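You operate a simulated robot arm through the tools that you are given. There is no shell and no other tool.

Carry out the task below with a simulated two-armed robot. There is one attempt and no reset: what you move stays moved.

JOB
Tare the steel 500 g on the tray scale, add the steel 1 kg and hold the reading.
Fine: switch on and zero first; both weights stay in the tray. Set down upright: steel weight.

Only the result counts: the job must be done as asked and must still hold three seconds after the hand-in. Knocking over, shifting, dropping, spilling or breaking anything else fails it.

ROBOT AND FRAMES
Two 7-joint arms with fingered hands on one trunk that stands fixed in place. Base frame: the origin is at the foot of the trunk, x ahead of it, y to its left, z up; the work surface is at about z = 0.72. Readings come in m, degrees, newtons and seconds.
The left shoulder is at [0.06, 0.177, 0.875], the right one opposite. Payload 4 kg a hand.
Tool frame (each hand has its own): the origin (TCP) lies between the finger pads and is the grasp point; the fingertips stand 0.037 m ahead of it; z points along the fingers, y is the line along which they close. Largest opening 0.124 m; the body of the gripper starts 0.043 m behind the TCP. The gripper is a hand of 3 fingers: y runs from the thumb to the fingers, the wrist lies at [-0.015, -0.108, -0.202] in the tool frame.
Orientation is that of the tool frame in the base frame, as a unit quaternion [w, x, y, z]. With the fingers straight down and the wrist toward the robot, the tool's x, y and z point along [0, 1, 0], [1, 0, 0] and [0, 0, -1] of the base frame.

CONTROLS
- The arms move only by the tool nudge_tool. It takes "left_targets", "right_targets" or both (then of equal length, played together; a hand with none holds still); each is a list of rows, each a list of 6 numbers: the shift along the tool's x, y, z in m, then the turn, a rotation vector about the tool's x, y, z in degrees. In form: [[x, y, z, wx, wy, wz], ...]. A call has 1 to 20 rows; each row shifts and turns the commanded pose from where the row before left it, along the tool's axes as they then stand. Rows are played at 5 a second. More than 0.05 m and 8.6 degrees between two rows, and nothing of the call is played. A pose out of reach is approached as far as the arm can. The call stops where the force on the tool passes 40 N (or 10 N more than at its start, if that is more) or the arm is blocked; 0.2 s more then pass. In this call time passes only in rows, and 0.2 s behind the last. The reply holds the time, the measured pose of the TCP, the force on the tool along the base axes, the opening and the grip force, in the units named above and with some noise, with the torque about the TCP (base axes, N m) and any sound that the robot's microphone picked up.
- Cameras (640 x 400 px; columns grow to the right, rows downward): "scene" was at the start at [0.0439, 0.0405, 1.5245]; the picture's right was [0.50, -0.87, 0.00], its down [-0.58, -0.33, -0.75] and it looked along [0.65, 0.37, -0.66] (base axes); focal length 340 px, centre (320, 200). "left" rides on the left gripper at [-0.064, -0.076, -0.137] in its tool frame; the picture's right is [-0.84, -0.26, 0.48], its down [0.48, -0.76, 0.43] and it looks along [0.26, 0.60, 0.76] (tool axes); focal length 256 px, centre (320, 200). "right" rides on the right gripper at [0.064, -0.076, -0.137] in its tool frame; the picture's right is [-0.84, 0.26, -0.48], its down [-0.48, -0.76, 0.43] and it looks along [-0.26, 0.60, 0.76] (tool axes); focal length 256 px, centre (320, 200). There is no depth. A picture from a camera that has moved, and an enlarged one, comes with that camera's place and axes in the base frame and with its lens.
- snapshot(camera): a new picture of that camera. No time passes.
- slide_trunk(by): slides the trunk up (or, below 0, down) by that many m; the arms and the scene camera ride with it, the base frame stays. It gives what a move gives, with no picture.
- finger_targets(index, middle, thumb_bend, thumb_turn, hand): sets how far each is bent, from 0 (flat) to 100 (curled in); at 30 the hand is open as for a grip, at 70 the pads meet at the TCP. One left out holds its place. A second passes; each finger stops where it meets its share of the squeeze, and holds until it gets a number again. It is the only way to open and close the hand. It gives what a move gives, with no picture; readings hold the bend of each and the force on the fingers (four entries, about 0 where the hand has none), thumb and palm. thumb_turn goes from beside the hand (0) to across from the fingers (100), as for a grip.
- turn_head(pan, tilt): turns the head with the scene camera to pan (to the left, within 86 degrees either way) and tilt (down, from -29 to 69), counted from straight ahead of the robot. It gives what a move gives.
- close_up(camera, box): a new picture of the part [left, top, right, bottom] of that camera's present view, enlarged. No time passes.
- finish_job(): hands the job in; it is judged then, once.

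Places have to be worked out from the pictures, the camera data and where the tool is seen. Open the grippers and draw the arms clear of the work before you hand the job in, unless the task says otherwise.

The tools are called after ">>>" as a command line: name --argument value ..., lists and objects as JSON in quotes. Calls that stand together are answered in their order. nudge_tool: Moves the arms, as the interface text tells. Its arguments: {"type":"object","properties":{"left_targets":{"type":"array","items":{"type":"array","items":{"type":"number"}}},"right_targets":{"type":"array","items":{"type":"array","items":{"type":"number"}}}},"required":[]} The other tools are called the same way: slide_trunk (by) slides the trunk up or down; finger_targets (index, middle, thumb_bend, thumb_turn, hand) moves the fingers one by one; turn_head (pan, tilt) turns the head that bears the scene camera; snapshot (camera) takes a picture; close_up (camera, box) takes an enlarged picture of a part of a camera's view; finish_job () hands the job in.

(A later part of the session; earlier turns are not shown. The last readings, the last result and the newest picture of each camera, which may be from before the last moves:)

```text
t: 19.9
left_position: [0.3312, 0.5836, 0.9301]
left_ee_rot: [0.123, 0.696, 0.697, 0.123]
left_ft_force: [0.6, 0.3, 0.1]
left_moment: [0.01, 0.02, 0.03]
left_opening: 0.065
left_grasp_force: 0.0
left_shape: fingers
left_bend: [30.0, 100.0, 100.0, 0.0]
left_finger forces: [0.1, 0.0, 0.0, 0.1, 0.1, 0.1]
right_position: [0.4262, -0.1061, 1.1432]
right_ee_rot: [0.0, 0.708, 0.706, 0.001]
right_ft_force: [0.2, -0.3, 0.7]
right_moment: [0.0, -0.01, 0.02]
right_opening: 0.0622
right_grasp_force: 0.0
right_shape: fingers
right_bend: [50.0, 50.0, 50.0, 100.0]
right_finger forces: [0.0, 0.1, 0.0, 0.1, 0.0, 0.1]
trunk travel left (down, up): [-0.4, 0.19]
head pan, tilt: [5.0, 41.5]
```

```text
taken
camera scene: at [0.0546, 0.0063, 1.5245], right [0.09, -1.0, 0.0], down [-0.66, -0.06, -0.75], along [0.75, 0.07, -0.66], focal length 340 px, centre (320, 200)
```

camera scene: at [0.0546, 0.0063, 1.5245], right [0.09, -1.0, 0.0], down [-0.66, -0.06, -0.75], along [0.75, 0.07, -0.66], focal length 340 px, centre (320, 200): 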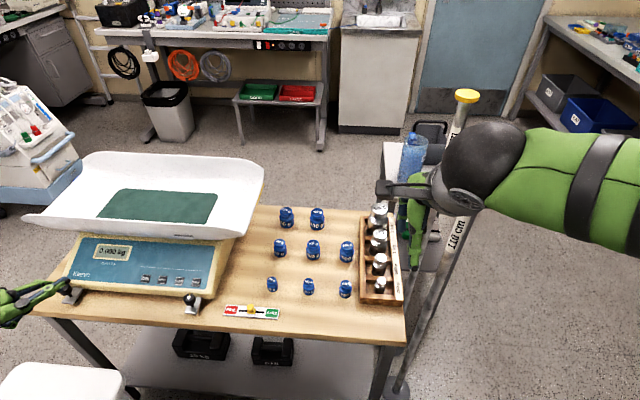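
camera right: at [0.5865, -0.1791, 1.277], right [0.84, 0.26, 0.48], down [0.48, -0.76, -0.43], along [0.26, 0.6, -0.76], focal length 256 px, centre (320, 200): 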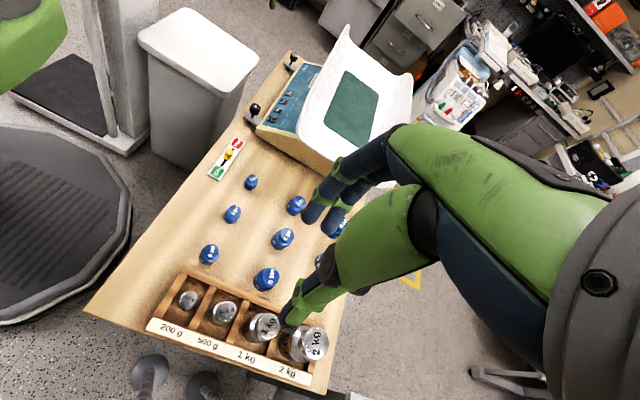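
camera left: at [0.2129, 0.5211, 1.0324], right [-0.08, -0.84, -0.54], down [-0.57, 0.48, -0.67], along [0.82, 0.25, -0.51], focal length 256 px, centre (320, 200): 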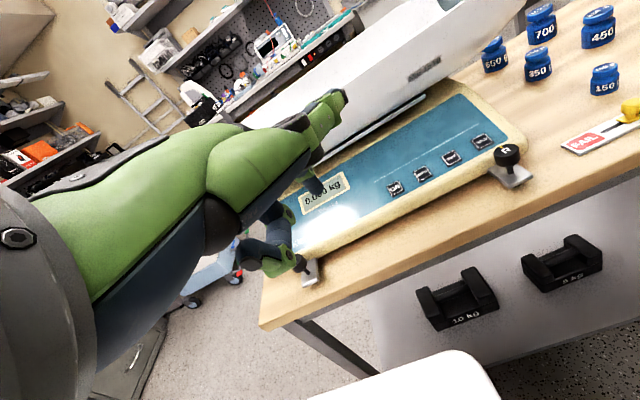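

The right hand is back at x≈0.43 with the wrist above. I'll slide it further right to free the workspace, keeping x well below the poles.

>>> nudge_tool --right_targets '[[-0.04, -0.01, 0, 0, 0, 0], [-0.04, -0.01, 0, 0, 0, 0], [-0.04, -0.01, 0, 0, 0, 0], [-0.04, -0.01, 0, 0, 0, 0], [0, 0, 0, 0, 0, 0]]'

>>> snapshot --camera "scene"

>>> snapshot --camera "right"

```text
t: 21.1
left_position: [0.3317, 0.5857, 0.9294]
left_ee_rot: [0.122, 0.696, 0.697, 0.122]
left_ft_force: [-0.7, -0.1, 0.1]
left_moment: [0.02, 0.02, -0.02]
left_opening: 0.0649
left_grasp_force: 0.1
left_shape: fingers
left_bend: [30.0, 100.0, 100.0, 0.0]
left_finger forces: [0.0, 0.0, 0.1, 0.0, 0.0, 0.0]
right_position: [0.3846, -0.2645, 1.1424]
right_ee_rot: [0.0, 0.707, 0.707, 0.0]
right_ft_force: [0.7, 0.7, 0.1]
right_moment: [-0.05, -0.02, 0.02]
right_opening: 0.0619
right_grasp_force: 0.0
right_shape: fingers
right_bend: [50.0, 50.0, 50.0, 100.0]
right_finger forces: [0.0, 0.0, 0.0, 0.1, 0.1, 0.0]
trunk travel left (down, up): [-0.4, 0.19]
head pan, tilt: [5.0, 41.5]
```

```text
taken
camera scene: at [0.0545, 0.0063, 1.5245], right [0.09, -1.0, 0.0], down [-0.66, -0.06, -0.75], along [0.75, 0.07, -0.66], focal length 340 px, centre (320, 200)
```

scene: 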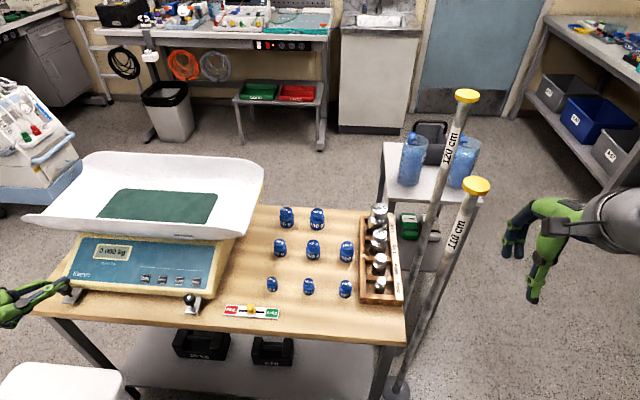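

```text
taken
camera right: at [0.3089, -0.2006, 1.2783], right [0.26, -0.84, 0.48], down [-0.76, -0.48, -0.43], along [0.6, -0.26, -0.76], focal length 256 px, centre (320, 200)
```

right: 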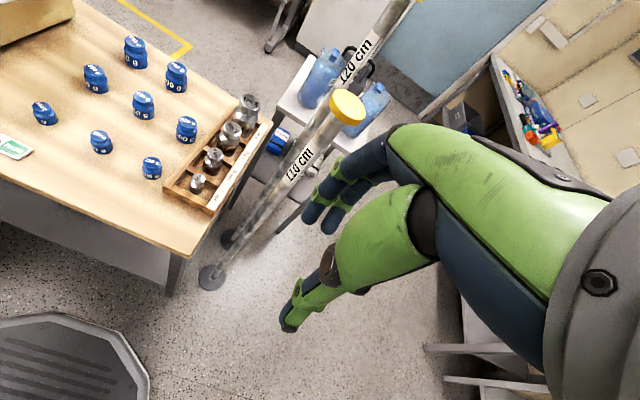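

The right arm is parked and its camera now views the rack from the other side. I'll reshape the left hand into a moderately open three-finger grip.

>>> finger_targets --hand "left" --index 38 --middle 38 --thumb_bend 38 --thumb_turn 100

>>> nudge_tool --left_targets '[[0, 0, -0.04, 5, 0, 0], [0, 0, -0.045, 5, 0, 0], [0, 0, -0.045, 5, 0, 0], [0, 0, -0.045, 5, 0, 0], [0, 0, -0.045, 0, 0, 0], [0, 0, 0, 0, 0, 8.182], [0, 0, 0, 0, 0, 8.182], [0, 0, 0, 0, 0, 8.182], [0, 0, 0, 0, 0, 8.182], [0, 0, 0, 0, 0, 8.182], [0, 0, 0, 0, 0, 8.182], [0, 0, 0, 0, 0, 8.182], [0, 0, 0, 0, 0, 8.182], [0, 0, 0, 0, 0, 8.182], [0, 0, 0, 0, 0, 8.182], [0, 0, 0, 0, 0, 8.182], [0, 0, 0, 0, 0, 0]]'

>>> snapshot --camera "scene"

```text
t: 22.1
left_position: [0.3307, 0.5839, 0.9303]
left_ee_rot: [0.123, 0.697, 0.696, 0.122]
left_ft_force: [-0.5, -0.9, 0.1]
left_moment: [0.0, 0.01, 0.02]
left_opening: 0.0995
left_grasp_force: 0.1
left_shape: fingers
left_bend: [38.0, 38.0, 38.0, 98.0]
left_finger forces: [0.0, 0.0, 0.1, 0.0, 0.0, 0.1]
right_position: [0.3842, -0.2645, 1.142]
right_ee_rot: [0.0, 0.707, 0.707, 0.0]
right_ft_force: [-0.1, -0.2, 0.8]
right_moment: [-0.01, 0.0, 0.01]
right_opening: 0.0622
right_grasp_force: 0.0
right_shape: fingers
right_bend: [50.0, 50.0, 50.0, 100.0]
right_finger forces: [0.0, 0.0, 0.0, 0.0, 0.0, 0.0]
trunk travel left (down, up): [-0.4, 0.19]
head pan, tilt: [5.0, 41.5]
```

```text
t: 25.7
left_position: [0.2934, 0.5843, 1.1464]
left_ee_rot: [-0.001, 1.0, -0.001, 0.0]
left_ft_force: [0.6, -0.1, -0.9]
left_moment: [-0.01, -0.02, 0.02]
left_opening: 0.0995
left_grasp_force: 0.0
left_shape: fingers
left_bend: [38.0, 38.0, 38.0, 98.0]
left_finger forces: [0.0, 0.0, 0.0, 0.0, 0.0, 0.1]
right_position: [0.3845, -0.2654, 1.1408]
right_ee_rot: [0.0, 0.708, 0.707, 0.001]
right_ft_force: [-0.5, 0.0, 0.9]
right_moment: [-0.02, 0.04, 0.05]
right_opening: 0.0622
right_grasp_force: 0.0
right_shape: fingers
right_bend: [50.0, 50.0, 50.0, 100.0]
right_finger forces: [0.0, 0.0, 0.0, 0.1, 0.0, 0.0]
trunk travel left (down, up): [-0.4, 0.19]
head pan, tilt: [5.0, 41.5]
```

```text
taken
camera scene: at [0.0545, 0.0062, 1.5245], right [0.09, -1.0, 0.0], down [-0.66, -0.06, -0.75], along [0.75, 0.07, -0.66], focal length 340 px, centre (320, 200)
```

scene: 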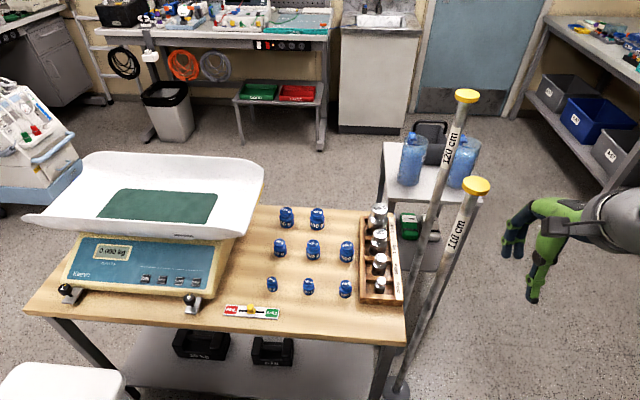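

The left tool is now pointing down with tool y along base −y, at [0.293, 0.584, 1.146]. I'll move it high over to the point above the steel 500 g.

>>> nudge_tool --left_targets '[[0.04, 0.02, 0, 0, 0, 0], [0.04, 0.02, 0, 0, 0, 0], [0.04, 0.02, 0, 0, 0, 0], [0.04, 0.02, 0, 0, 0, 0], [0.04, 0.02, 0, 0, 0, 0], [0.04, 0.02, 0, 0, 0, 0], [0.01, 0.0474, 0, 0, 0, 0], [0.01, 0.0474, 0, 0, 0, 0], [0.01, 0.0474, 0, 0, 0, 0], [0.01, 0.0474, 0, 0, 0, 0], [0.01, 0.0474, 0, 0, 0, 0], [0.01, 0.0474, 0, 0, 0, 0], [0.01, 0.0474, 0, 0, 0, 0], [0.01, 0.0474, 0, 0, 0, 0]]'

>>> snapshot --camera "scene"

```text
t: 28.7
left_position: [0.6141, 0.0852, 1.148]
left_ee_rot: [0.0, 1.0, 0.001, 0.0]
left_ft_force: [-0.2, -0.7, 0.1]
left_moment: [-0.01, 0.02, 0.01]
left_opening: 0.0995
left_grasp_force: 0.2
left_shape: fingers
left_bend: [38.0, 38.0, 38.0, 98.0]
left_finger forces: [0.0, 0.0, 0.0, 0.0, 0.1, 0.1]
right_position: [0.3862, -0.2659, 1.1412]
right_ee_rot: [0.001, 0.707, 0.707, 0.0]
right_ft_force: [-0.2, -0.4, -0.9]
right_moment: [0.0, 0.03, 0.0]
right_opening: 0.0623
right_grasp_force: 0.0
right_shape: fingers
right_bend: [50.0, 50.0, 50.0, 100.0]
right_finger forces: [0.1, 0.0, 0.0, 0.0, 0.0, 0.0]
trunk travel left (down, up): [-0.4, 0.19]
head pan, tilt: [5.0, 41.5]
```

```text
taken
camera scene: at [0.0548, 0.0055, 1.5245], right [0.09, -1.0, 0.0], down [-0.66, -0.06, -0.75], along [0.75, 0.07, -0.66], focal length 340 px, centre (320, 200)
```

scene: 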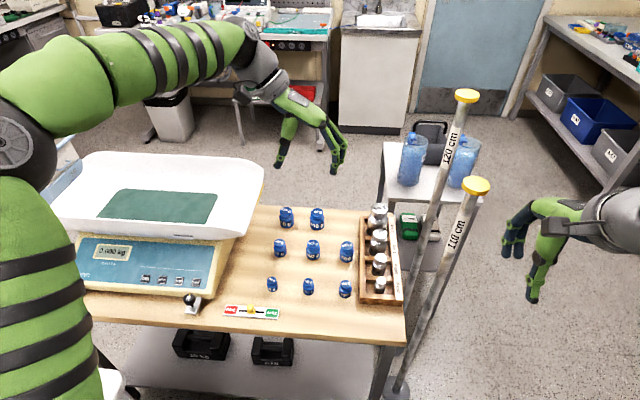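

The left arm is crossing cleanly above everything. I'll continue to above the 500 g and lower to z≈0.95, then check alignment and forearm clearance.

>>> nudge_tool --left_targets '[[0.01, 0.0474, 0, 0, 0, 0], [0.01, 0.0474, 0, 0, 0, 0], [0.01, 0.0474, 0, 0, 0, 0], [0.009, 0.048, 0, 0, 0, 0], [0, 0, 0.045, 0, 0, 0], [0, 0, 0.045, 0, 0, 0], [0, 0, 0.045, 0, 0, 0], [0, 0, 0.045, 0, 0, 0], [0, 0, 0.02, 0, 0, 0], [0, 0, 0, 0, 0, 0]]'

>>> snapshot --camera "scene"

>>> snapshot --camera "left"

>>> snapshot --camera "right"

```text
t: 30.9
left_position: [0.6548, -0.1043, 0.9459]
left_ee_rot: [0.0, 1.0, 0.001, 0.0]
left_ft_force: [-0.3, -0.4, -0.3]
left_moment: [0.01, -0.01, 0.0]
left_opening: 0.0995
left_grasp_force: 0.0
left_shape: fingers
left_bend: [38.0, 38.0, 38.0, 98.0]
left_finger forces: [0.1, 0.0, 0.1, 0.0, 0.0, 0.0]
right_position: [0.3852, -0.2638, 1.1426]
right_ee_rot: [0.001, 0.707, 0.707, 0.0]
right_ft_force: [-0.1, 0.0, 0.6]
right_moment: [0.02, 0.02, 0.03]
right_opening: 0.0624
right_grasp_force: 0.0
right_shape: fingers
right_bend: [50.0, 50.0, 50.0, 100.0]
right_finger forces: [0.0, 0.0, 0.1, 0.1, 0.0, 0.1]
trunk travel left (down, up): [-0.4, 0.19]
head pan, tilt: [5.0, 41.5]
```

```text
taken
camera scene: at [0.0546, 0.0061, 1.5245], right [0.09, -1.0, 0.0], down [-0.66, -0.06, -0.75], along [0.75, 0.07, -0.66], focal length 340 px, centre (320, 200)
```

scene: 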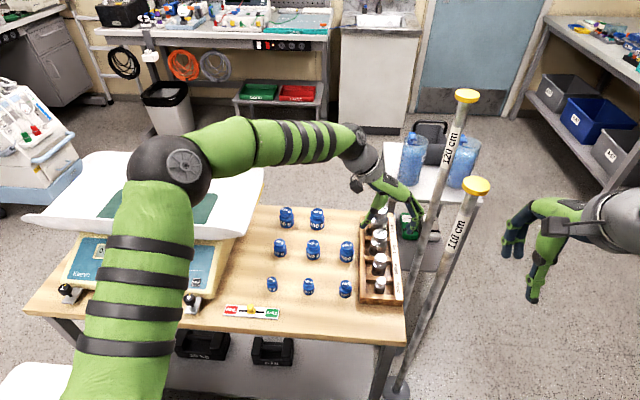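

```text
taken
camera left: at [0.5902, -0.0281, 1.0815], right [-0.84, 0.26, -0.48], down [0.48, 0.76, -0.43], along [0.26, -0.6, -0.76], focal length 256 px, centre (320, 200)
```

left: 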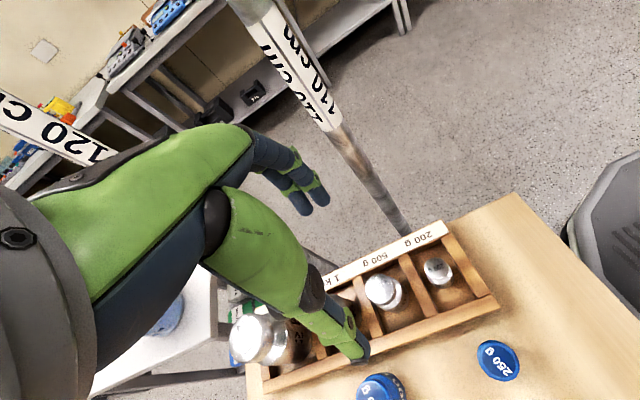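

```text
taken
camera right: at [0.3091, -0.2004, 1.2783], right [0.26, -0.84, 0.48], down [-0.76, -0.48, -0.43], along [0.6, -0.26, -0.76], focal length 256 px, centre (320, 200)
```

right: 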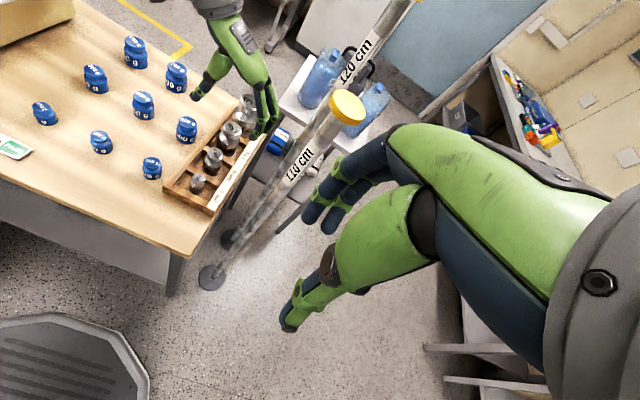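

The arm is clear. The left camera now sees the 500 g, so I'll zoom to refine its position relative to the TCP.

>>> close_up --camera "left" --box '[300, 220, 460, 360]'

>>> close_up --camera "right" --box '[150, 60, 310, 220]'

>>> close_up --camera "scene" --box '[340, 160, 440, 310]'

```text
2.86 times, centred on (380, 290) of left
camera zoom: at [0.5902, -0.0281, 1.0815], right [-0.84, 0.26, -0.48], down [0.48, 0.76, -0.43], along [0.26, -0.6, -0.76], focal length 731 px, centre (149, -57)
```

zoom: 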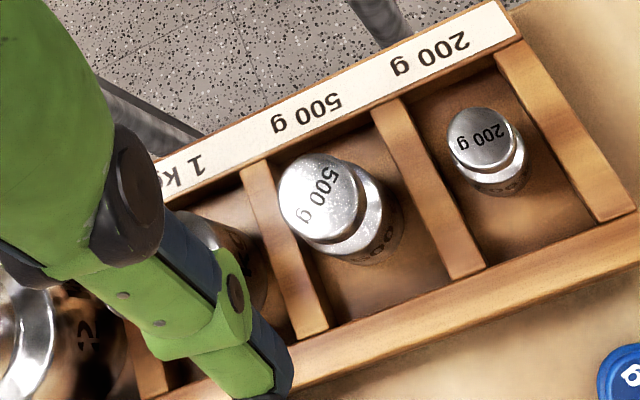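

```text
2.50 times, centred on (230, 140) of right
camera zoom: at [0.3091, -0.2004, 1.2783], right [0.26, -0.84, 0.48], down [-0.76, -0.48, -0.43], along [0.6, -0.26, -0.76], focal length 640 px, centre (545, 350)
```

zoom: 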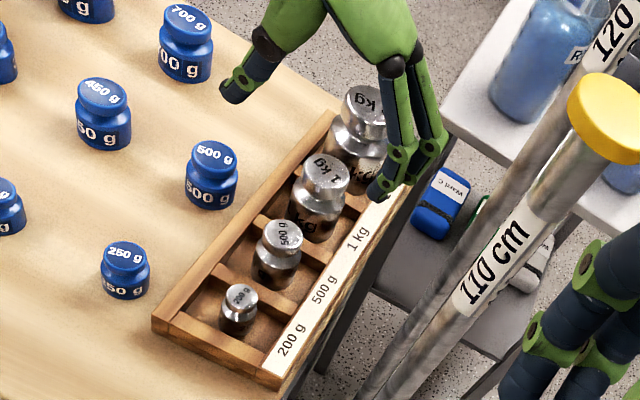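

```text
2.67 times, centred on (390, 235) of scene
camera zoom: at [0.0546, 0.0061, 1.5245], right [0.09, -1.0, 0.0], down [-0.66, -0.06, -0.75], along [0.75, 0.07, -0.66], focal length 907 px, centre (133, 107)
```

zoom: 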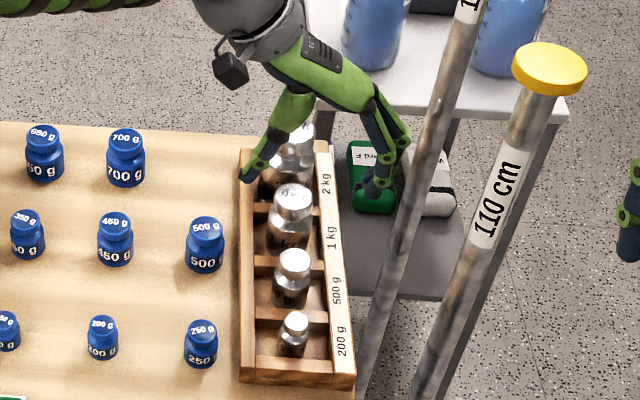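

Three views agree that the 500 g is at [0.653, -0.106] with its top at z≈0.795, so the TCP is within 2 mm. I'll lower to z≈0.83 and look before the final descent.

>>> nudge_tool --left_targets '[[-0.001, 0.001, 0.04, 0, 0, 0], [0, 0, 0.04, 0, 0, 0], [0, 0, 0.035, 0, 0, 0], [0, 0, 0, 0, 0, 0]]'

>>> close_up --camera "right" --box '[150, 60, 310, 220]'

>>> close_up --camera "left" --box '[220, 140, 440, 340]'

>>> snapshot --camera "scene"

```text
t: 31.9
left_position: [0.6522, -0.1055, 0.8322]
left_ee_rot: [0.0, 1.0, 0.0, 0.0]
left_ft_force: [0.0, -0.1, -0.4]
left_moment: [0.01, -0.01, 0.0]
left_opening: 0.0995
left_grasp_force: 0.0
left_shape: fingers
left_bend: [38.0, 38.0, 38.0, 98.0]
left_finger forces: [0.0, 0.0, 0.1, 0.0, 0.0, 0.1]
right_position: [0.3849, -0.2649, 1.1413]
right_ee_rot: [0.0, 0.707, 0.707, 0.0]
right_ft_force: [-0.5, 0.3, 0.1]
right_moment: [-0.03, -0.03, 0.02]
right_opening: 0.0623
right_grasp_force: 0.1
right_shape: fingers
right_bend: [50.0, 50.0, 50.0, 100.0]
right_finger forces: [0.1, 0.0, 0.0, 0.0, 0.1, 0.0]
trunk travel left (down, up): [-0.4, 0.19]
head pan, tilt: [5.0, 41.5]
```

```text
2.50 times, centred on (230, 140) of right
camera zoom: at [0.3091, -0.2005, 1.2783], right [0.26, -0.84, 0.48], down [-0.76, -0.48, -0.43], along [0.6, -0.26, -0.76], focal length 640 px, centre (545, 350)
```

zoom: 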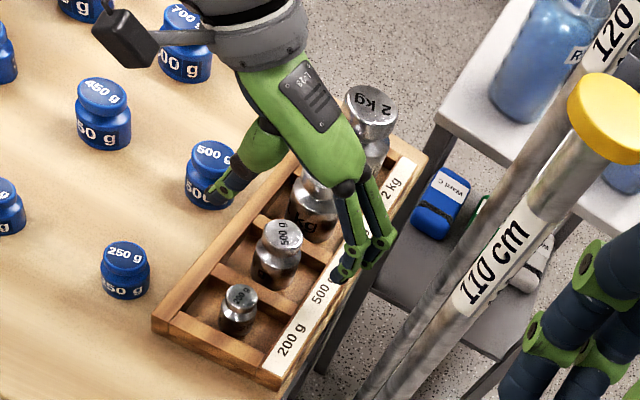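

```text
2.00 times, centred on (330, 240) of left
camera zoom: at [0.5878, -0.0284, 0.968], right [-0.84, 0.26, -0.48], down [0.48, 0.76, -0.43], along [0.26, -0.6, -0.76], focal length 512 px, centre (300, 120)
```

zoom: 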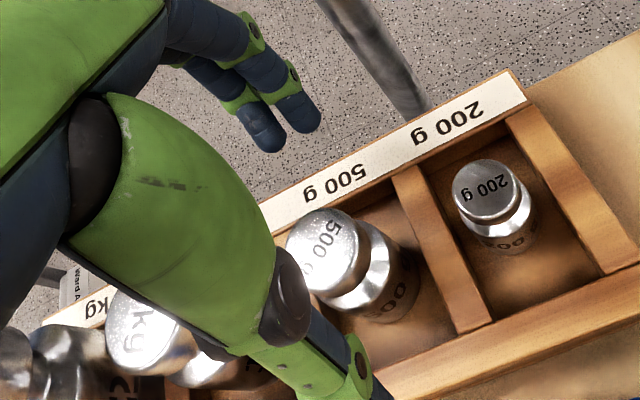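

```text
taken
camera scene: at [0.0546, 0.006, 1.5245], right [0.09, -1.0, 0.0], down [-0.66, -0.06, -0.75], along [0.75, 0.07, -0.66], focal length 340 px, centre (320, 200)
```

scene: 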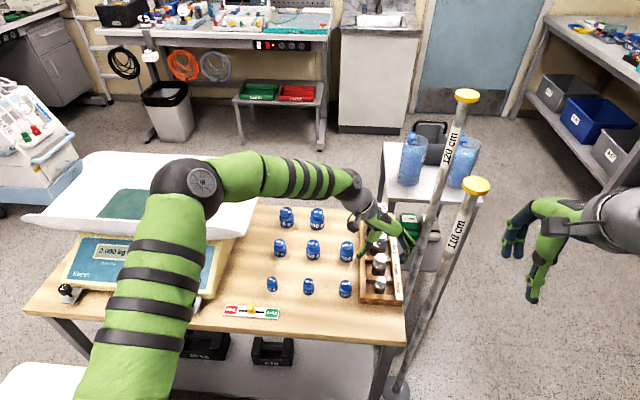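

Everything lines up: the thumb is clear of the blue weights and the fingers are on either side of the 500 g. I'll descend so the tips stop just above the rack wall (TCP z≈0.793).

>>> nudge_tool --left_targets '[[0, 0, 0.014, 0, 0, 0], [0, 0, 0.013, 0, 0, 0], [0, 0, 0.012, 0, 0, 0], [0, 0, 0, 0, 0, 0]]'

>>> close_up --camera "right" --box '[170, 80, 290, 200]'

>>> close_up --camera "left" --box '[220, 140, 440, 340]'

>>> close_up --camera "scene" --box '[335, 190, 425, 310]'

```text
t: 32.9
left_position: [0.652, -0.1048, 0.7924]
left_ee_rot: [0.0, 1.0, 0.0, 0.0]
left_ft_force: [1.2, 0.4, 0.9]
left_moment: [0.0, 0.01, 0.02]
left_opening: 0.0996
left_grasp_force: 0.2
left_shape: fingers
left_bend: [38.0, 38.0, 38.0, 98.0]
left_finger forces: [0.0, 0.0, 0.0, 0.0, 0.0, 0.0]
right_position: [0.3851, -0.2646, 1.1412]
right_ee_rot: [0.0, 0.708, 0.706, 0.0]
right_ft_force: [0.1, 0.3, 0.3]
right_moment: [0.0, 0.01, 0.02]
right_opening: 0.0622
right_grasp_force: 0.1
right_shape: fingers
right_bend: [50.0, 50.0, 50.0, 100.0]
right_finger forces: [0.0, 0.1, 0.1, 0.1, 0.1, 0.0]
trunk travel left (down, up): [-0.4, 0.19]
head pan, tilt: [5.0, 41.5]
```

```text
3.33 times, centred on (230, 140) of right
camera zoom: at [0.3091, -0.2005, 1.2783], right [0.26, -0.84, 0.48], down [-0.76, -0.48, -0.43], along [0.6, -0.26, -0.76], focal length 853 px, centre (620, 400)
```

zoom: 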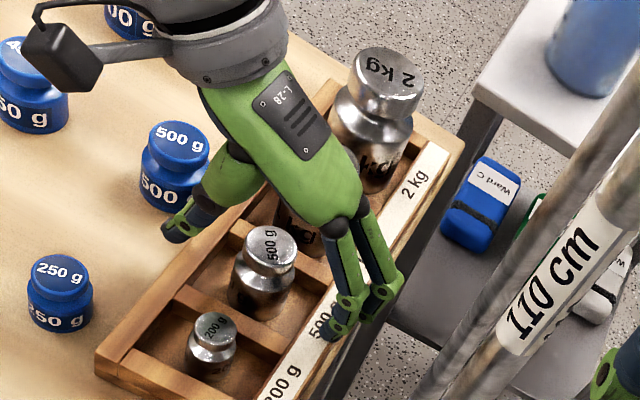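

```text
2.00 times, centred on (330, 240) of left
camera zoom: at [0.588, -0.028, 0.9279], right [-0.84, 0.26, -0.48], down [0.48, 0.76, -0.43], along [0.26, -0.6, -0.76], focal length 512 px, centre (300, 120)
```

zoom: 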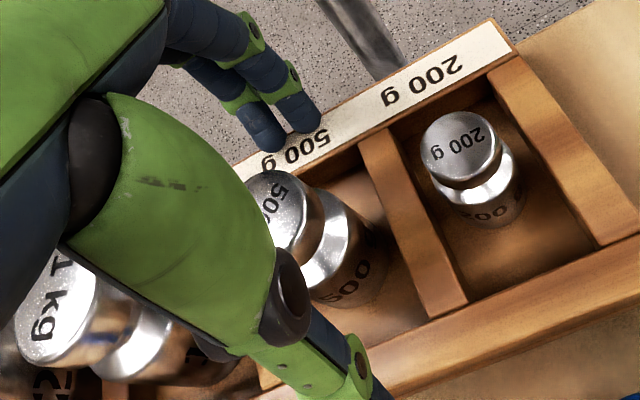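

```text
3.33 times, centred on (380, 250) of scene
camera zoom: at [0.0546, 0.0061, 1.5245], right [0.09, -1.0, 0.0], down [-0.66, -0.06, -0.75], along [0.75, 0.07, -0.66], focal length 1134 px, centre (120, 33)
```

zoom: 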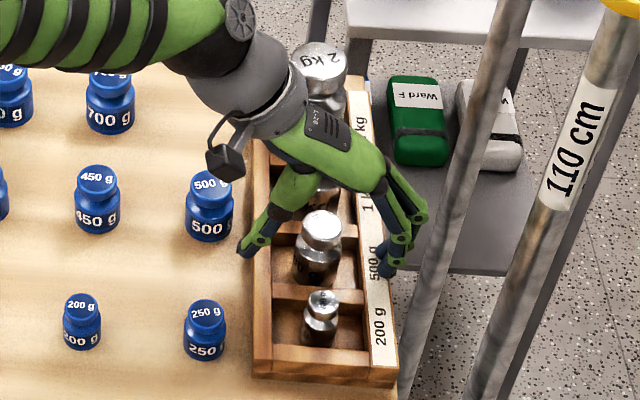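

The thumb tip is at [0.652, -0.047], and the index and middle tips are at x≈0.642 and 0.665, so the grasp is centred on the weight. I'll close partly first to check nothing touches the rack, then squeeze.

>>> finger_targets --hand "left" --index 52 --middle 52 --thumb_bend 52

>>> close_up --camera "scene" --box '[350, 215, 410, 295]'

>>> close_up --camera "right" --box '[190, 110, 250, 170]'

```text
t: 33.9
left_position: [0.6526, -0.1043, 0.7913]
left_ee_rot: [0.0, 1.0, 0.0, 0.0]
left_ft_force: [0.7, 0.9, 0.0]
left_moment: [-0.01, 0.0, -0.02]
left_opening: 0.0564
left_grasp_force: 0.2
left_shape: fingers
left_bend: [52.0, 52.0, 52.0, 100.0]
left_finger forces: [0.0, 0.0, 0.1, 0.0, 0.3, 0.0]
right_position: [0.3847, -0.2655, 1.1426]
right_ee_rot: [0.0, 0.707, 0.707, 0.0]
right_ft_force: [1.4, 0.3, 0.1]
right_moment: [-0.01, 0.0, -0.04]
right_opening: 0.0623
right_grasp_force: 0.1
right_shape: fingers
right_bend: [50.0, 50.0, 50.0, 100.0]
right_finger forces: [0.0, 0.0, 0.1, 0.1, 0.1, 0.1]
trunk travel left (down, up): [-0.4, 0.19]
head pan, tilt: [5.0, 41.5]
```

```text
5.00 times, centred on (380, 255) of scene
camera zoom: at [0.0546, 0.0061, 1.5245], right [0.09, -1.0, 0.0], down [-0.66, -0.06, -0.75], along [0.75, 0.07, -0.66], focal length 1701 px, centre (20, -75)
```

zoom: 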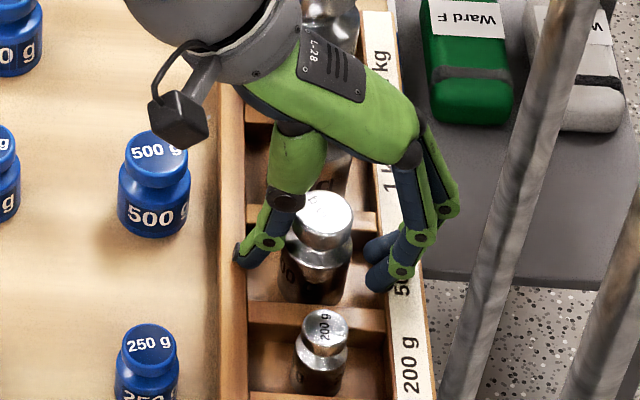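

```text
6.67 times, centred on (220, 140) of right
camera zoom: at [0.3091, -0.2005, 1.2783], right [0.26, -0.84, 0.48], down [-0.76, -0.48, -0.43], along [0.6, -0.26, -0.76], focal length 1707 px, centre (987, 600)
```

zoom: 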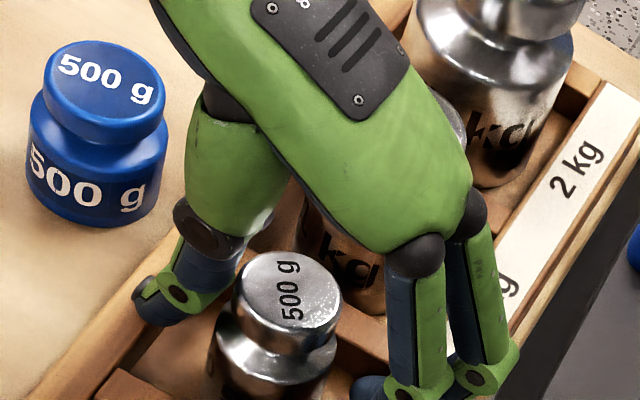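

No contact with the rack so far, and the digits flank the weight. Now I'll squeeze.

>>> finger_targets --hand "left" --index 75 --middle 75 --thumb_bend 75

>>> close_up --camera "scene" --box '[350, 215, 410, 295]'

>>> close_up --camera "right" --box '[190, 110, 250, 170]'

>>> close_up --camera "left" --box '[220, 140, 440, 340]'

```text
t: 34.9
left_position: [0.6519, -0.105, 0.7939]
left_ee_rot: [0.001, 1.0, 0.0, 0.001]
left_ft_force: [-1.3, -0.3, 14.3]
left_moment: [-0.31, 0.02, -0.04]
left_opening: 0.0323
left_grasp_force: 26.9
left_shape: fingers
left_bend: [60.0, 58.0, 64.0, 100.0]
left_finger forces: [10.7, 13.4, 0.0, 0.0, 29.5, 0.0]
right_position: [0.3832, -0.2642, 1.1428]
right_ee_rot: [0.001, 0.707, 0.707, 0.001]
right_ft_force: [-0.3, -0.3, 0.3]
right_moment: [-0.01, 0.01, 0.0]
right_opening: 0.0622
right_grasp_force: 0.0
right_shape: fingers
right_bend: [50.0, 50.0, 50.0, 100.0]
right_finger forces: [0.0, 0.1, 0.1, 0.0, 0.1, 0.0]
trunk travel left (down, up): [-0.4, 0.19]
head pan, tilt: [5.0, 41.5]
```

```text
5.00 times, centred on (380, 255) of scene
camera zoom: at [0.0536, 0.0063, 1.5246], right [0.09, -1.0, 0.0], down [-0.66, -0.06, -0.75], along [0.75, 0.07, -0.66], focal length 1701 px, centre (20, -75)
```

zoom: 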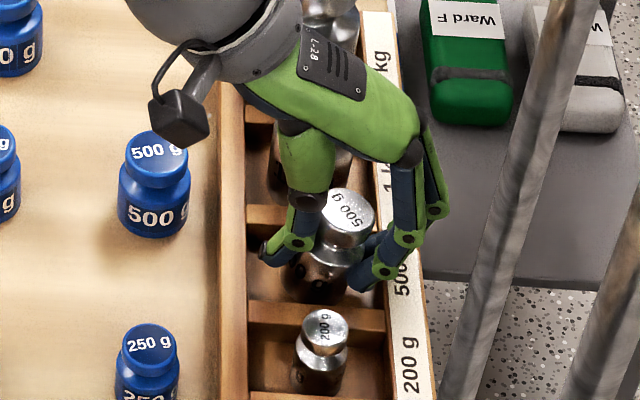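

```text
6.67 times, centred on (220, 140) of right
camera zoom: at [0.3082, -0.2003, 1.2786], right [0.26, -0.84, 0.48], down [-0.76, -0.48, -0.44], along [0.6, -0.26, -0.76], focal length 1707 px, centre (987, 600)
```

zoom: 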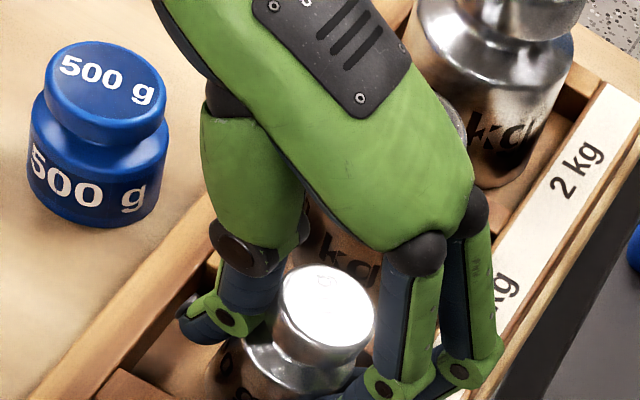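

```text
2.00 times, centred on (330, 240) of left
camera zoom: at [0.5876, -0.028, 0.9292], right [-0.84, 0.26, -0.48], down [0.48, 0.76, -0.43], along [0.26, -0.6, -0.76], focal length 512 px, centre (300, 120)
```

zoom: 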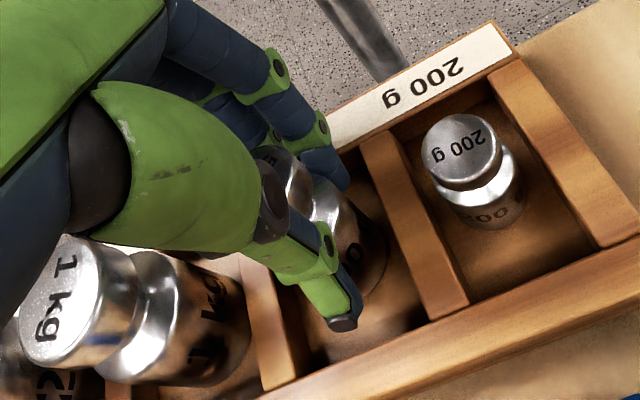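

The grip is on at 27 N, with the tips wedged at the shoulder and neck. The weight seems to have moved slightly toward the fingers, so I'll check closely for tilt before lifting.

>>> close_up --camera "scene" --box '[366, 236, 400, 280]'

>>> close_up --camera "right" --box '[200, 140, 240, 180]'

```text
9.09 times, centred on (383, 258) of scene
camera zoom: at [0.0536, 0.0063, 1.5246], right [0.09, -1.0, 0.0], down [-0.66, -0.06, -0.75], along [0.75, 0.07, -0.66], focal length 3092 px, centre (-253, -327)
```

zoom: 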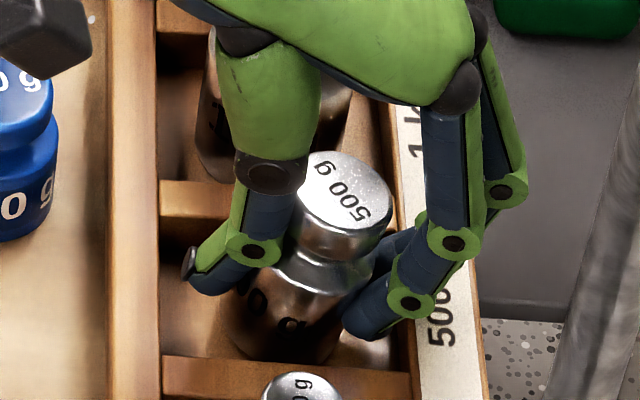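

```text
10.00 times, centred on (220, 160) of right
camera zoom: at [0.3082, -0.2003, 1.2786], right [0.26, -0.84, 0.48], down [-0.76, -0.48, -0.44], along [0.6, -0.26, -0.76], focal length 2560 px, centre (1320, 600)
```

zoom: 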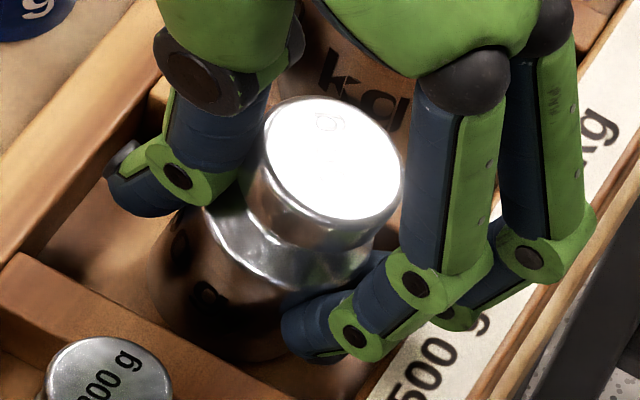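

The weight is tilted about 12° because the thumb pushes high and the fingers push low, since the pads lean in this hand pose. I'll release and regrasp with the hand tilted about 20° so the pads are closer to vertical.

>>> finger_targets --hand "left" --index 48 --middle 48 --thumb_bend 50

>>> close_up --camera "scene" --box '[350, 215, 410, 295]'

>>> close_up --camera "right" --box '[190, 110, 250, 170]'

```text
t: 35.9
left_position: [0.6522, -0.1051, 0.7916]
left_ee_rot: [0.0, 1.0, 0.0, 0.0]
left_ft_force: [-1.1, 2.8, 1.8]
left_moment: [0.04, 0.05, 0.02]
left_opening: 0.0607
left_grasp_force: 1.6
left_shape: fingers
left_bend: [50.0, 49.0, 50.0, 100.0]
left_finger forces: [2.0, 0.9, 0.1, 0.0, 0.2, 0.0]
right_position: [0.3839, -0.2645, 1.143]
right_ee_rot: [0.0, 0.707, 0.707, 0.0]
right_ft_force: [0.5, -0.3, 0.1]
right_moment: [-0.01, 0.01, -0.02]
right_opening: 0.0625
right_grasp_force: 0.2
right_shape: fingers
right_bend: [50.0, 50.0, 50.0, 100.0]
right_finger forces: [0.0, 0.0, 0.0, 0.0, 0.0, 0.0]
trunk travel left (down, up): [-0.4, 0.19]
head pan, tilt: [5.0, 41.5]
```

```text
5.00 times, centred on (380, 255) of scene
camera zoom: at [0.0544, 0.0063, 1.5245], right [0.09, -1.0, 0.0], down [-0.66, -0.06, -0.75], along [0.75, 0.07, -0.66], focal length 1701 px, centre (20, -75)
```

zoom: 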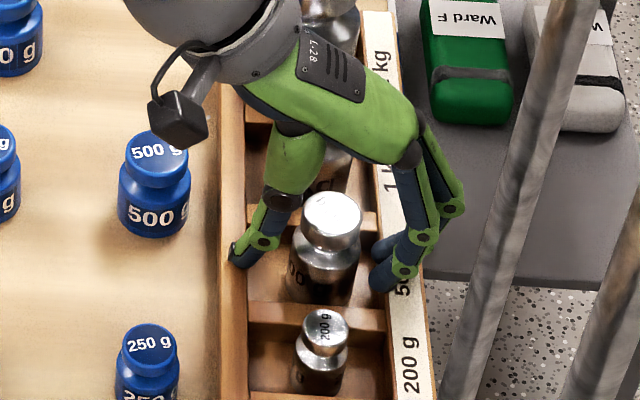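

```text
6.67 times, centred on (220, 140) of right
camera zoom: at [0.309, -0.2003, 1.2783], right [0.26, -0.84, 0.48], down [-0.76, -0.48, -0.43], along [0.6, -0.26, -0.76], focal length 1707 px, centre (987, 600)
```

zoom: 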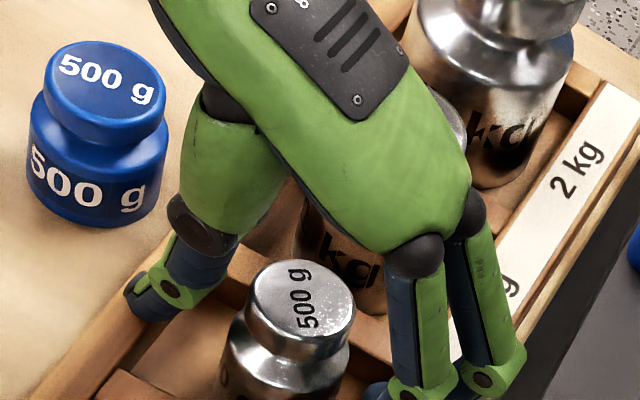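

The weight settled upright, about 6 mm toward the label side. The fingertips are lightly touching the inside of the rack wall, so I'll ease them in, rise straight up, then tilt the hand.

>>> finger_targets --hand "left" --index 52 --middle 52 --thumb_bend 52

>>> nudge_tool --left_targets '[[0, 0, -0.005, 0, 0, 0], [0, 0, -0.01, 0, 0, 0], [0, 0, -0.02, 0, 0, 0], [0, 0, -0.035, 0, 0, 0], [0, -0.02, -0.02, -5, 0, 0], [0, 0, 0, -5, 0, 0], [0, 0, 0, -5, 0, 0], [0, 0, 0, -5, 0, 0], [0, 0, 0, 0, 0, 0]]'

>>> close_up --camera "scene" --box '[330, 170, 430, 310]'

>>> close_up --camera "right" --box '[150, 60, 290, 200]'

>>> close_up --camera "left" --box '[220, 140, 440, 340]'

```text
t: 36.9
left_position: [0.6525, -0.1047, 0.7922]
left_ee_rot: [0.0, 1.0, -0.001, 0.0]
left_ft_force: [0.4, -0.2, 0.1]
left_moment: [0.02, -0.02, -0.01]
left_opening: 0.0564
left_grasp_force: 0.2
left_shape: fingers
left_bend: [52.0, 52.0, 52.0, 100.0]
left_finger forces: [0.1, 0.0, 0.0, 0.1, 0.3, 0.0]
right_position: [0.3849, -0.2652, 1.1427]
right_ee_rot: [0.0, 0.707, 0.707, 0.0]
right_ft_force: [0.3, 0.0, 0.5]
right_moment: [0.02, 0.02, 0.0]
right_opening: 0.0622
right_grasp_force: 0.2
right_shape: fingers
right_bend: [50.0, 50.0, 50.0, 100.0]
right_finger forces: [0.0, 0.1, 0.0, 0.1, 0.0, 0.0]
trunk travel left (down, up): [-0.4, 0.19]
head pan, tilt: [5.0, 41.5]
```

```text
t: 38.9
left_position: [0.6508, -0.0866, 0.8827]
left_ee_rot: [0.175, 0.985, 0.0, 0.0]
left_ft_force: [0.1, -0.6, 0.1]
left_moment: [0.01, 0.03, 0.0]
left_opening: 0.056
left_grasp_force: 0.0
left_shape: fingers
left_bend: [52.0, 52.0, 52.0, 100.0]
left_finger forces: [0.0, 0.0, 0.0, 0.0, 0.0, 0.0]
right_position: [0.3854, -0.2663, 1.1421]
right_ee_rot: [0.0, 0.707, 0.708, 0.0]
right_ft_force: [-0.4, -0.2, -0.7]
right_moment: [0.01, -0.04, -0.01]
right_opening: 0.0622
right_grasp_force: 0.2
right_shape: fingers
right_bend: [50.0, 50.0, 50.0, 100.0]
right_finger forces: [0.0, 0.0, 0.1, 0.0, 0.1, 0.1]
trunk travel left (down, up): [-0.4, 0.19]
head pan, tilt: [5.0, 41.5]
```

```text
2.86 times, centred on (380, 240) of scene
camera zoom: at [0.0546, 0.006, 1.5245], right [0.09, -1.0, 0.0], down [-0.66, -0.06, -0.75], along [0.75, 0.07, -0.66], focal length 972 px, centre (149, 86)
```

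zoom: 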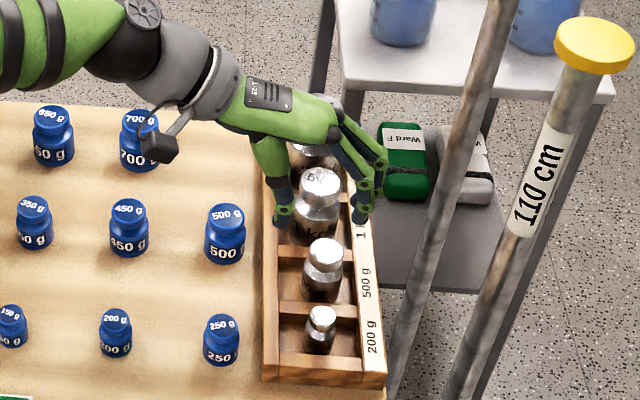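

```text
2.86 times, centred on (220, 130) of right
camera zoom: at [0.3091, -0.2005, 1.2783], right [0.26, -0.84, 0.48], down [-0.76, -0.48, -0.43], along [0.6, -0.26, -0.76], focal length 731 px, centre (606, 400)
```

zoom: 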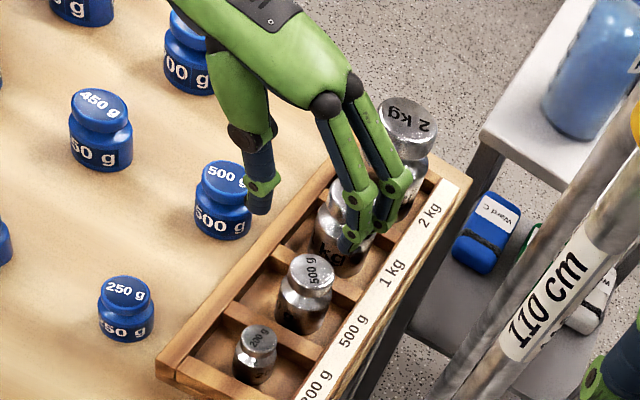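

```text
2.00 times, centred on (330, 240) of left
camera zoom: at [0.5877, 0.0329, 0.9835], right [-0.84, 0.08, -0.54], down [0.48, 0.56, -0.67], along [0.26, -0.82, -0.51], focal length 512 px, centre (300, 120)
```

zoom: 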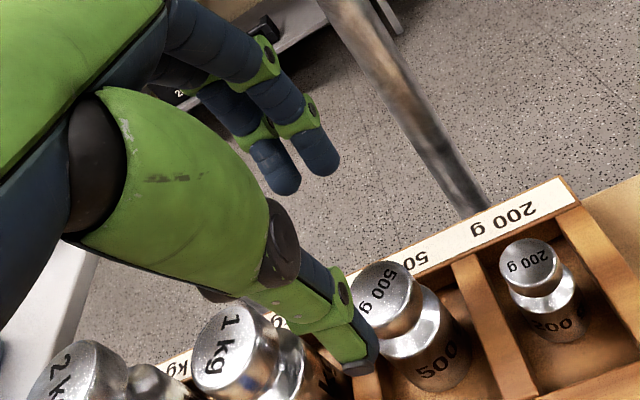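

In the tilted pose the thumb and finger pads look vertical and level, which is the grasp shape I want. The weight is now at ≈[0.653, -0.108], so I'll descend most of the way and check the clearances.

>>> nudge_tool --left_targets '[[0.0007, -0.0048, 0.01865, 0, 0, 0], [0.0007, -0.0048, 0.01865, 0, 0, 0], [0.0006, -0.0048, 0.01865, 0, 0, 0], [0, 0, 0, 0, 0, 0]]'

>>> close_up --camera "scene" --box '[350, 205, 410, 285]'

>>> close_up --camera "right" --box '[185, 110, 255, 180]'

>>> close_up --camera "left" --box '[220, 140, 440, 340]'

```text
t: 39.9
left_position: [0.6542, -0.0925, 0.8239]
left_ee_rot: [0.174, 0.985, 0.0, 0.0]
left_ft_force: [-0.2, -1.2, 0.3]
left_moment: [-0.02, -0.01, 0.01]
left_opening: 0.0561
left_grasp_force: 0.1
left_shape: fingers
left_bend: [52.0, 52.0, 52.0, 100.0]
left_finger forces: [0.0, 0.1, 0.0, 0.0, 0.0, 0.0]
right_position: [0.3845, -0.2649, 1.142]
right_ee_rot: [0.001, 0.708, 0.706, 0.0]
right_ft_force: [-0.1, -0.3, 0.4]
right_moment: [0.0, 0.0, -0.01]
right_opening: 0.0623
right_grasp_force: 0.0
right_shape: fingers
right_bend: [50.0, 50.0, 50.0, 100.0]
right_finger forces: [0.0, 0.1, 0.0, 0.0, 0.0, 0.0]
trunk travel left (down, up): [-0.4, 0.19]
head pan, tilt: [5.0, 41.5]
```

```text
5.00 times, centred on (380, 245) of scene
camera zoom: at [0.0547, 0.0061, 1.5245], right [0.09, -1.0, 0.0], down [-0.66, -0.06, -0.75], along [0.75, 0.07, -0.66], focal length 1701 px, centre (20, -25)
```

zoom: 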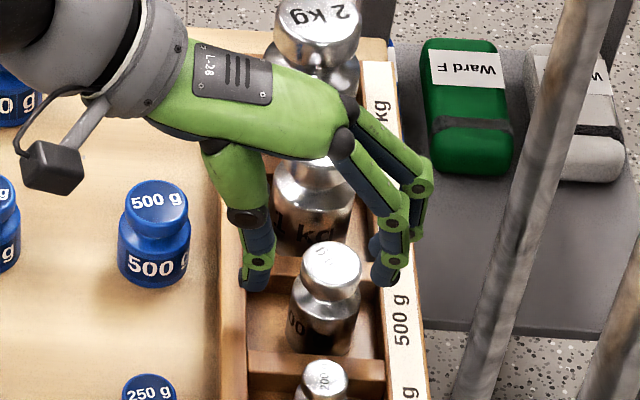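

```text
5.71 times, centred on (220, 145) of right
camera zoom: at [0.3091, -0.2005, 1.2783], right [0.26, -0.84, 0.48], down [-0.76, -0.48, -0.43], along [0.6, -0.26, -0.76], focal length 1463 px, centre (891, 514)
```

zoom: 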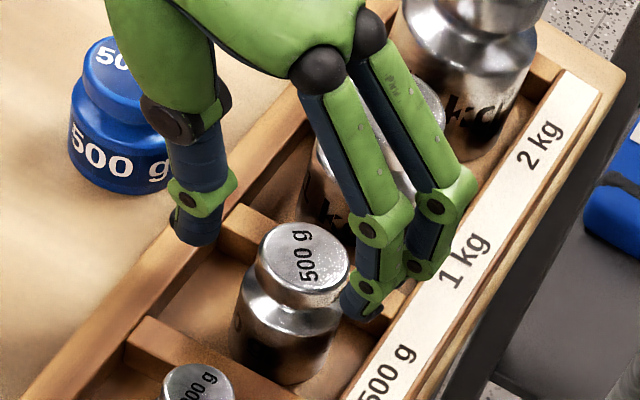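

```text
2.00 times, centred on (330, 240) of left
camera zoom: at [0.5897, 0.0269, 0.9257], right [-0.84, 0.08, -0.54], down [0.48, 0.57, -0.67], along [0.26, -0.82, -0.51], focal length 512 px, centre (300, 120)
```

zoom: 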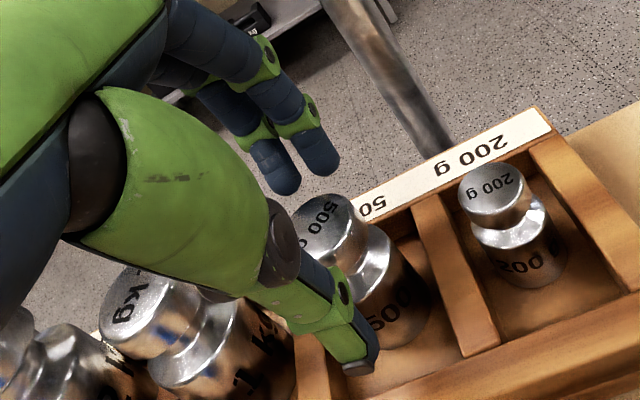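

The thumb and fingers straddle the cap with about 1 cm and 5 mm of clearance. I'll make the final small descent with a slight shift toward the label side, then close.

>>> nudge_tool --left_targets '[[-0.0005, -0.0012, 0.0092, 0, 0, 0], [-0.0005, -0.0012, 0.0091, 0, 0, 0], [0, 0, 0, 0, 0, 0]]'

>>> finger_targets --hand "left" --index 57 --middle 57 --thumb_bend 58

>>> close_up --camera "scene" --box '[350, 205, 410, 285]'

>>> close_up --camera "right" --box '[190, 120, 250, 180]'

```text
t: 40.7
left_position: [0.6529, -0.0953, 0.8061]
left_ee_rot: [0.173, 0.985, 0.0, 0.0]
left_ft_force: [0.6, 0.5, -0.3]
left_moment: [0.02, -0.03, -0.02]
left_opening: 0.0561
left_grasp_force: 0.1
left_shape: fingers
left_bend: [52.0, 52.0, 52.0, 100.0]
left_finger forces: [0.0, 0.0, 0.0, 0.1, 0.1, 0.0]
right_position: [0.3847, -0.265, 1.1433]
right_ee_rot: [0.0, 0.707, 0.707, 0.001]
right_ft_force: [-0.8, 0.9, -0.3]
right_moment: [0.02, 0.03, -0.02]
right_opening: 0.0623
right_grasp_force: 0.0
right_shape: fingers
right_bend: [50.0, 50.0, 50.0, 100.0]
right_finger forces: [0.1, 0.0, 0.1, 0.0, 0.1, 0.0]
trunk travel left (down, up): [-0.4, 0.19]
head pan, tilt: [5.0, 41.5]
```

```text
t: 41.7
left_position: [0.6525, -0.0949, 0.806]
left_ee_rot: [0.173, 0.985, 0.0, 0.0]
left_ft_force: [0.3, 0.0, -0.4]
left_moment: [-0.02, 0.04, -0.01]
left_opening: 0.0423
left_grasp_force: 0.0
left_shape: fingers
left_bend: [56.0, 56.0, 57.0, 100.0]
left_finger forces: [0.0, 0.0, 0.0, 0.0, 0.0, 0.1]
right_position: [0.3846, -0.2646, 1.1422]
right_ee_rot: [0.0, 0.707, 0.707, 0.0]
right_ft_force: [-0.1, 0.6, -0.4]
right_moment: [0.03, 0.01, -0.01]
right_opening: 0.0623
right_grasp_force: 0.1
right_shape: fingers
right_bend: [50.0, 50.0, 50.0, 100.0]
right_finger forces: [0.1, 0.0, 0.1, 0.0, 0.1, 0.0]
trunk travel left (down, up): [-0.4, 0.19]
head pan, tilt: [5.0, 41.5]
```

```text
5.00 times, centred on (380, 245) of scene
camera zoom: at [0.0546, 0.0061, 1.5245], right [0.09, -1.0, 0.0], down [-0.66, -0.06, -0.75], along [0.75, 0.07, -0.66], focal length 1701 px, centre (20, -25)
```

zoom: 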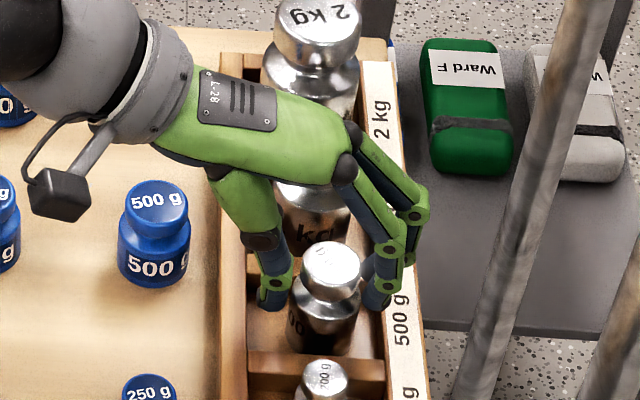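

```text
6.67 times, centred on (220, 150) of right
camera zoom: at [0.3091, -0.2004, 1.2783], right [0.26, -0.84, 0.48], down [-0.76, -0.48, -0.43], along [0.6, -0.26, -0.76], focal length 1707 px, centre (987, 533)
```

zoom: 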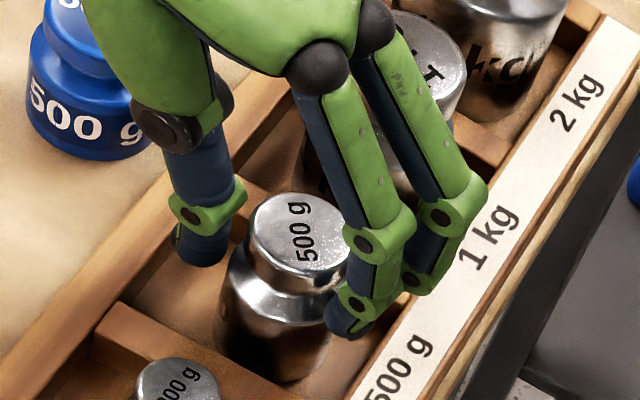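

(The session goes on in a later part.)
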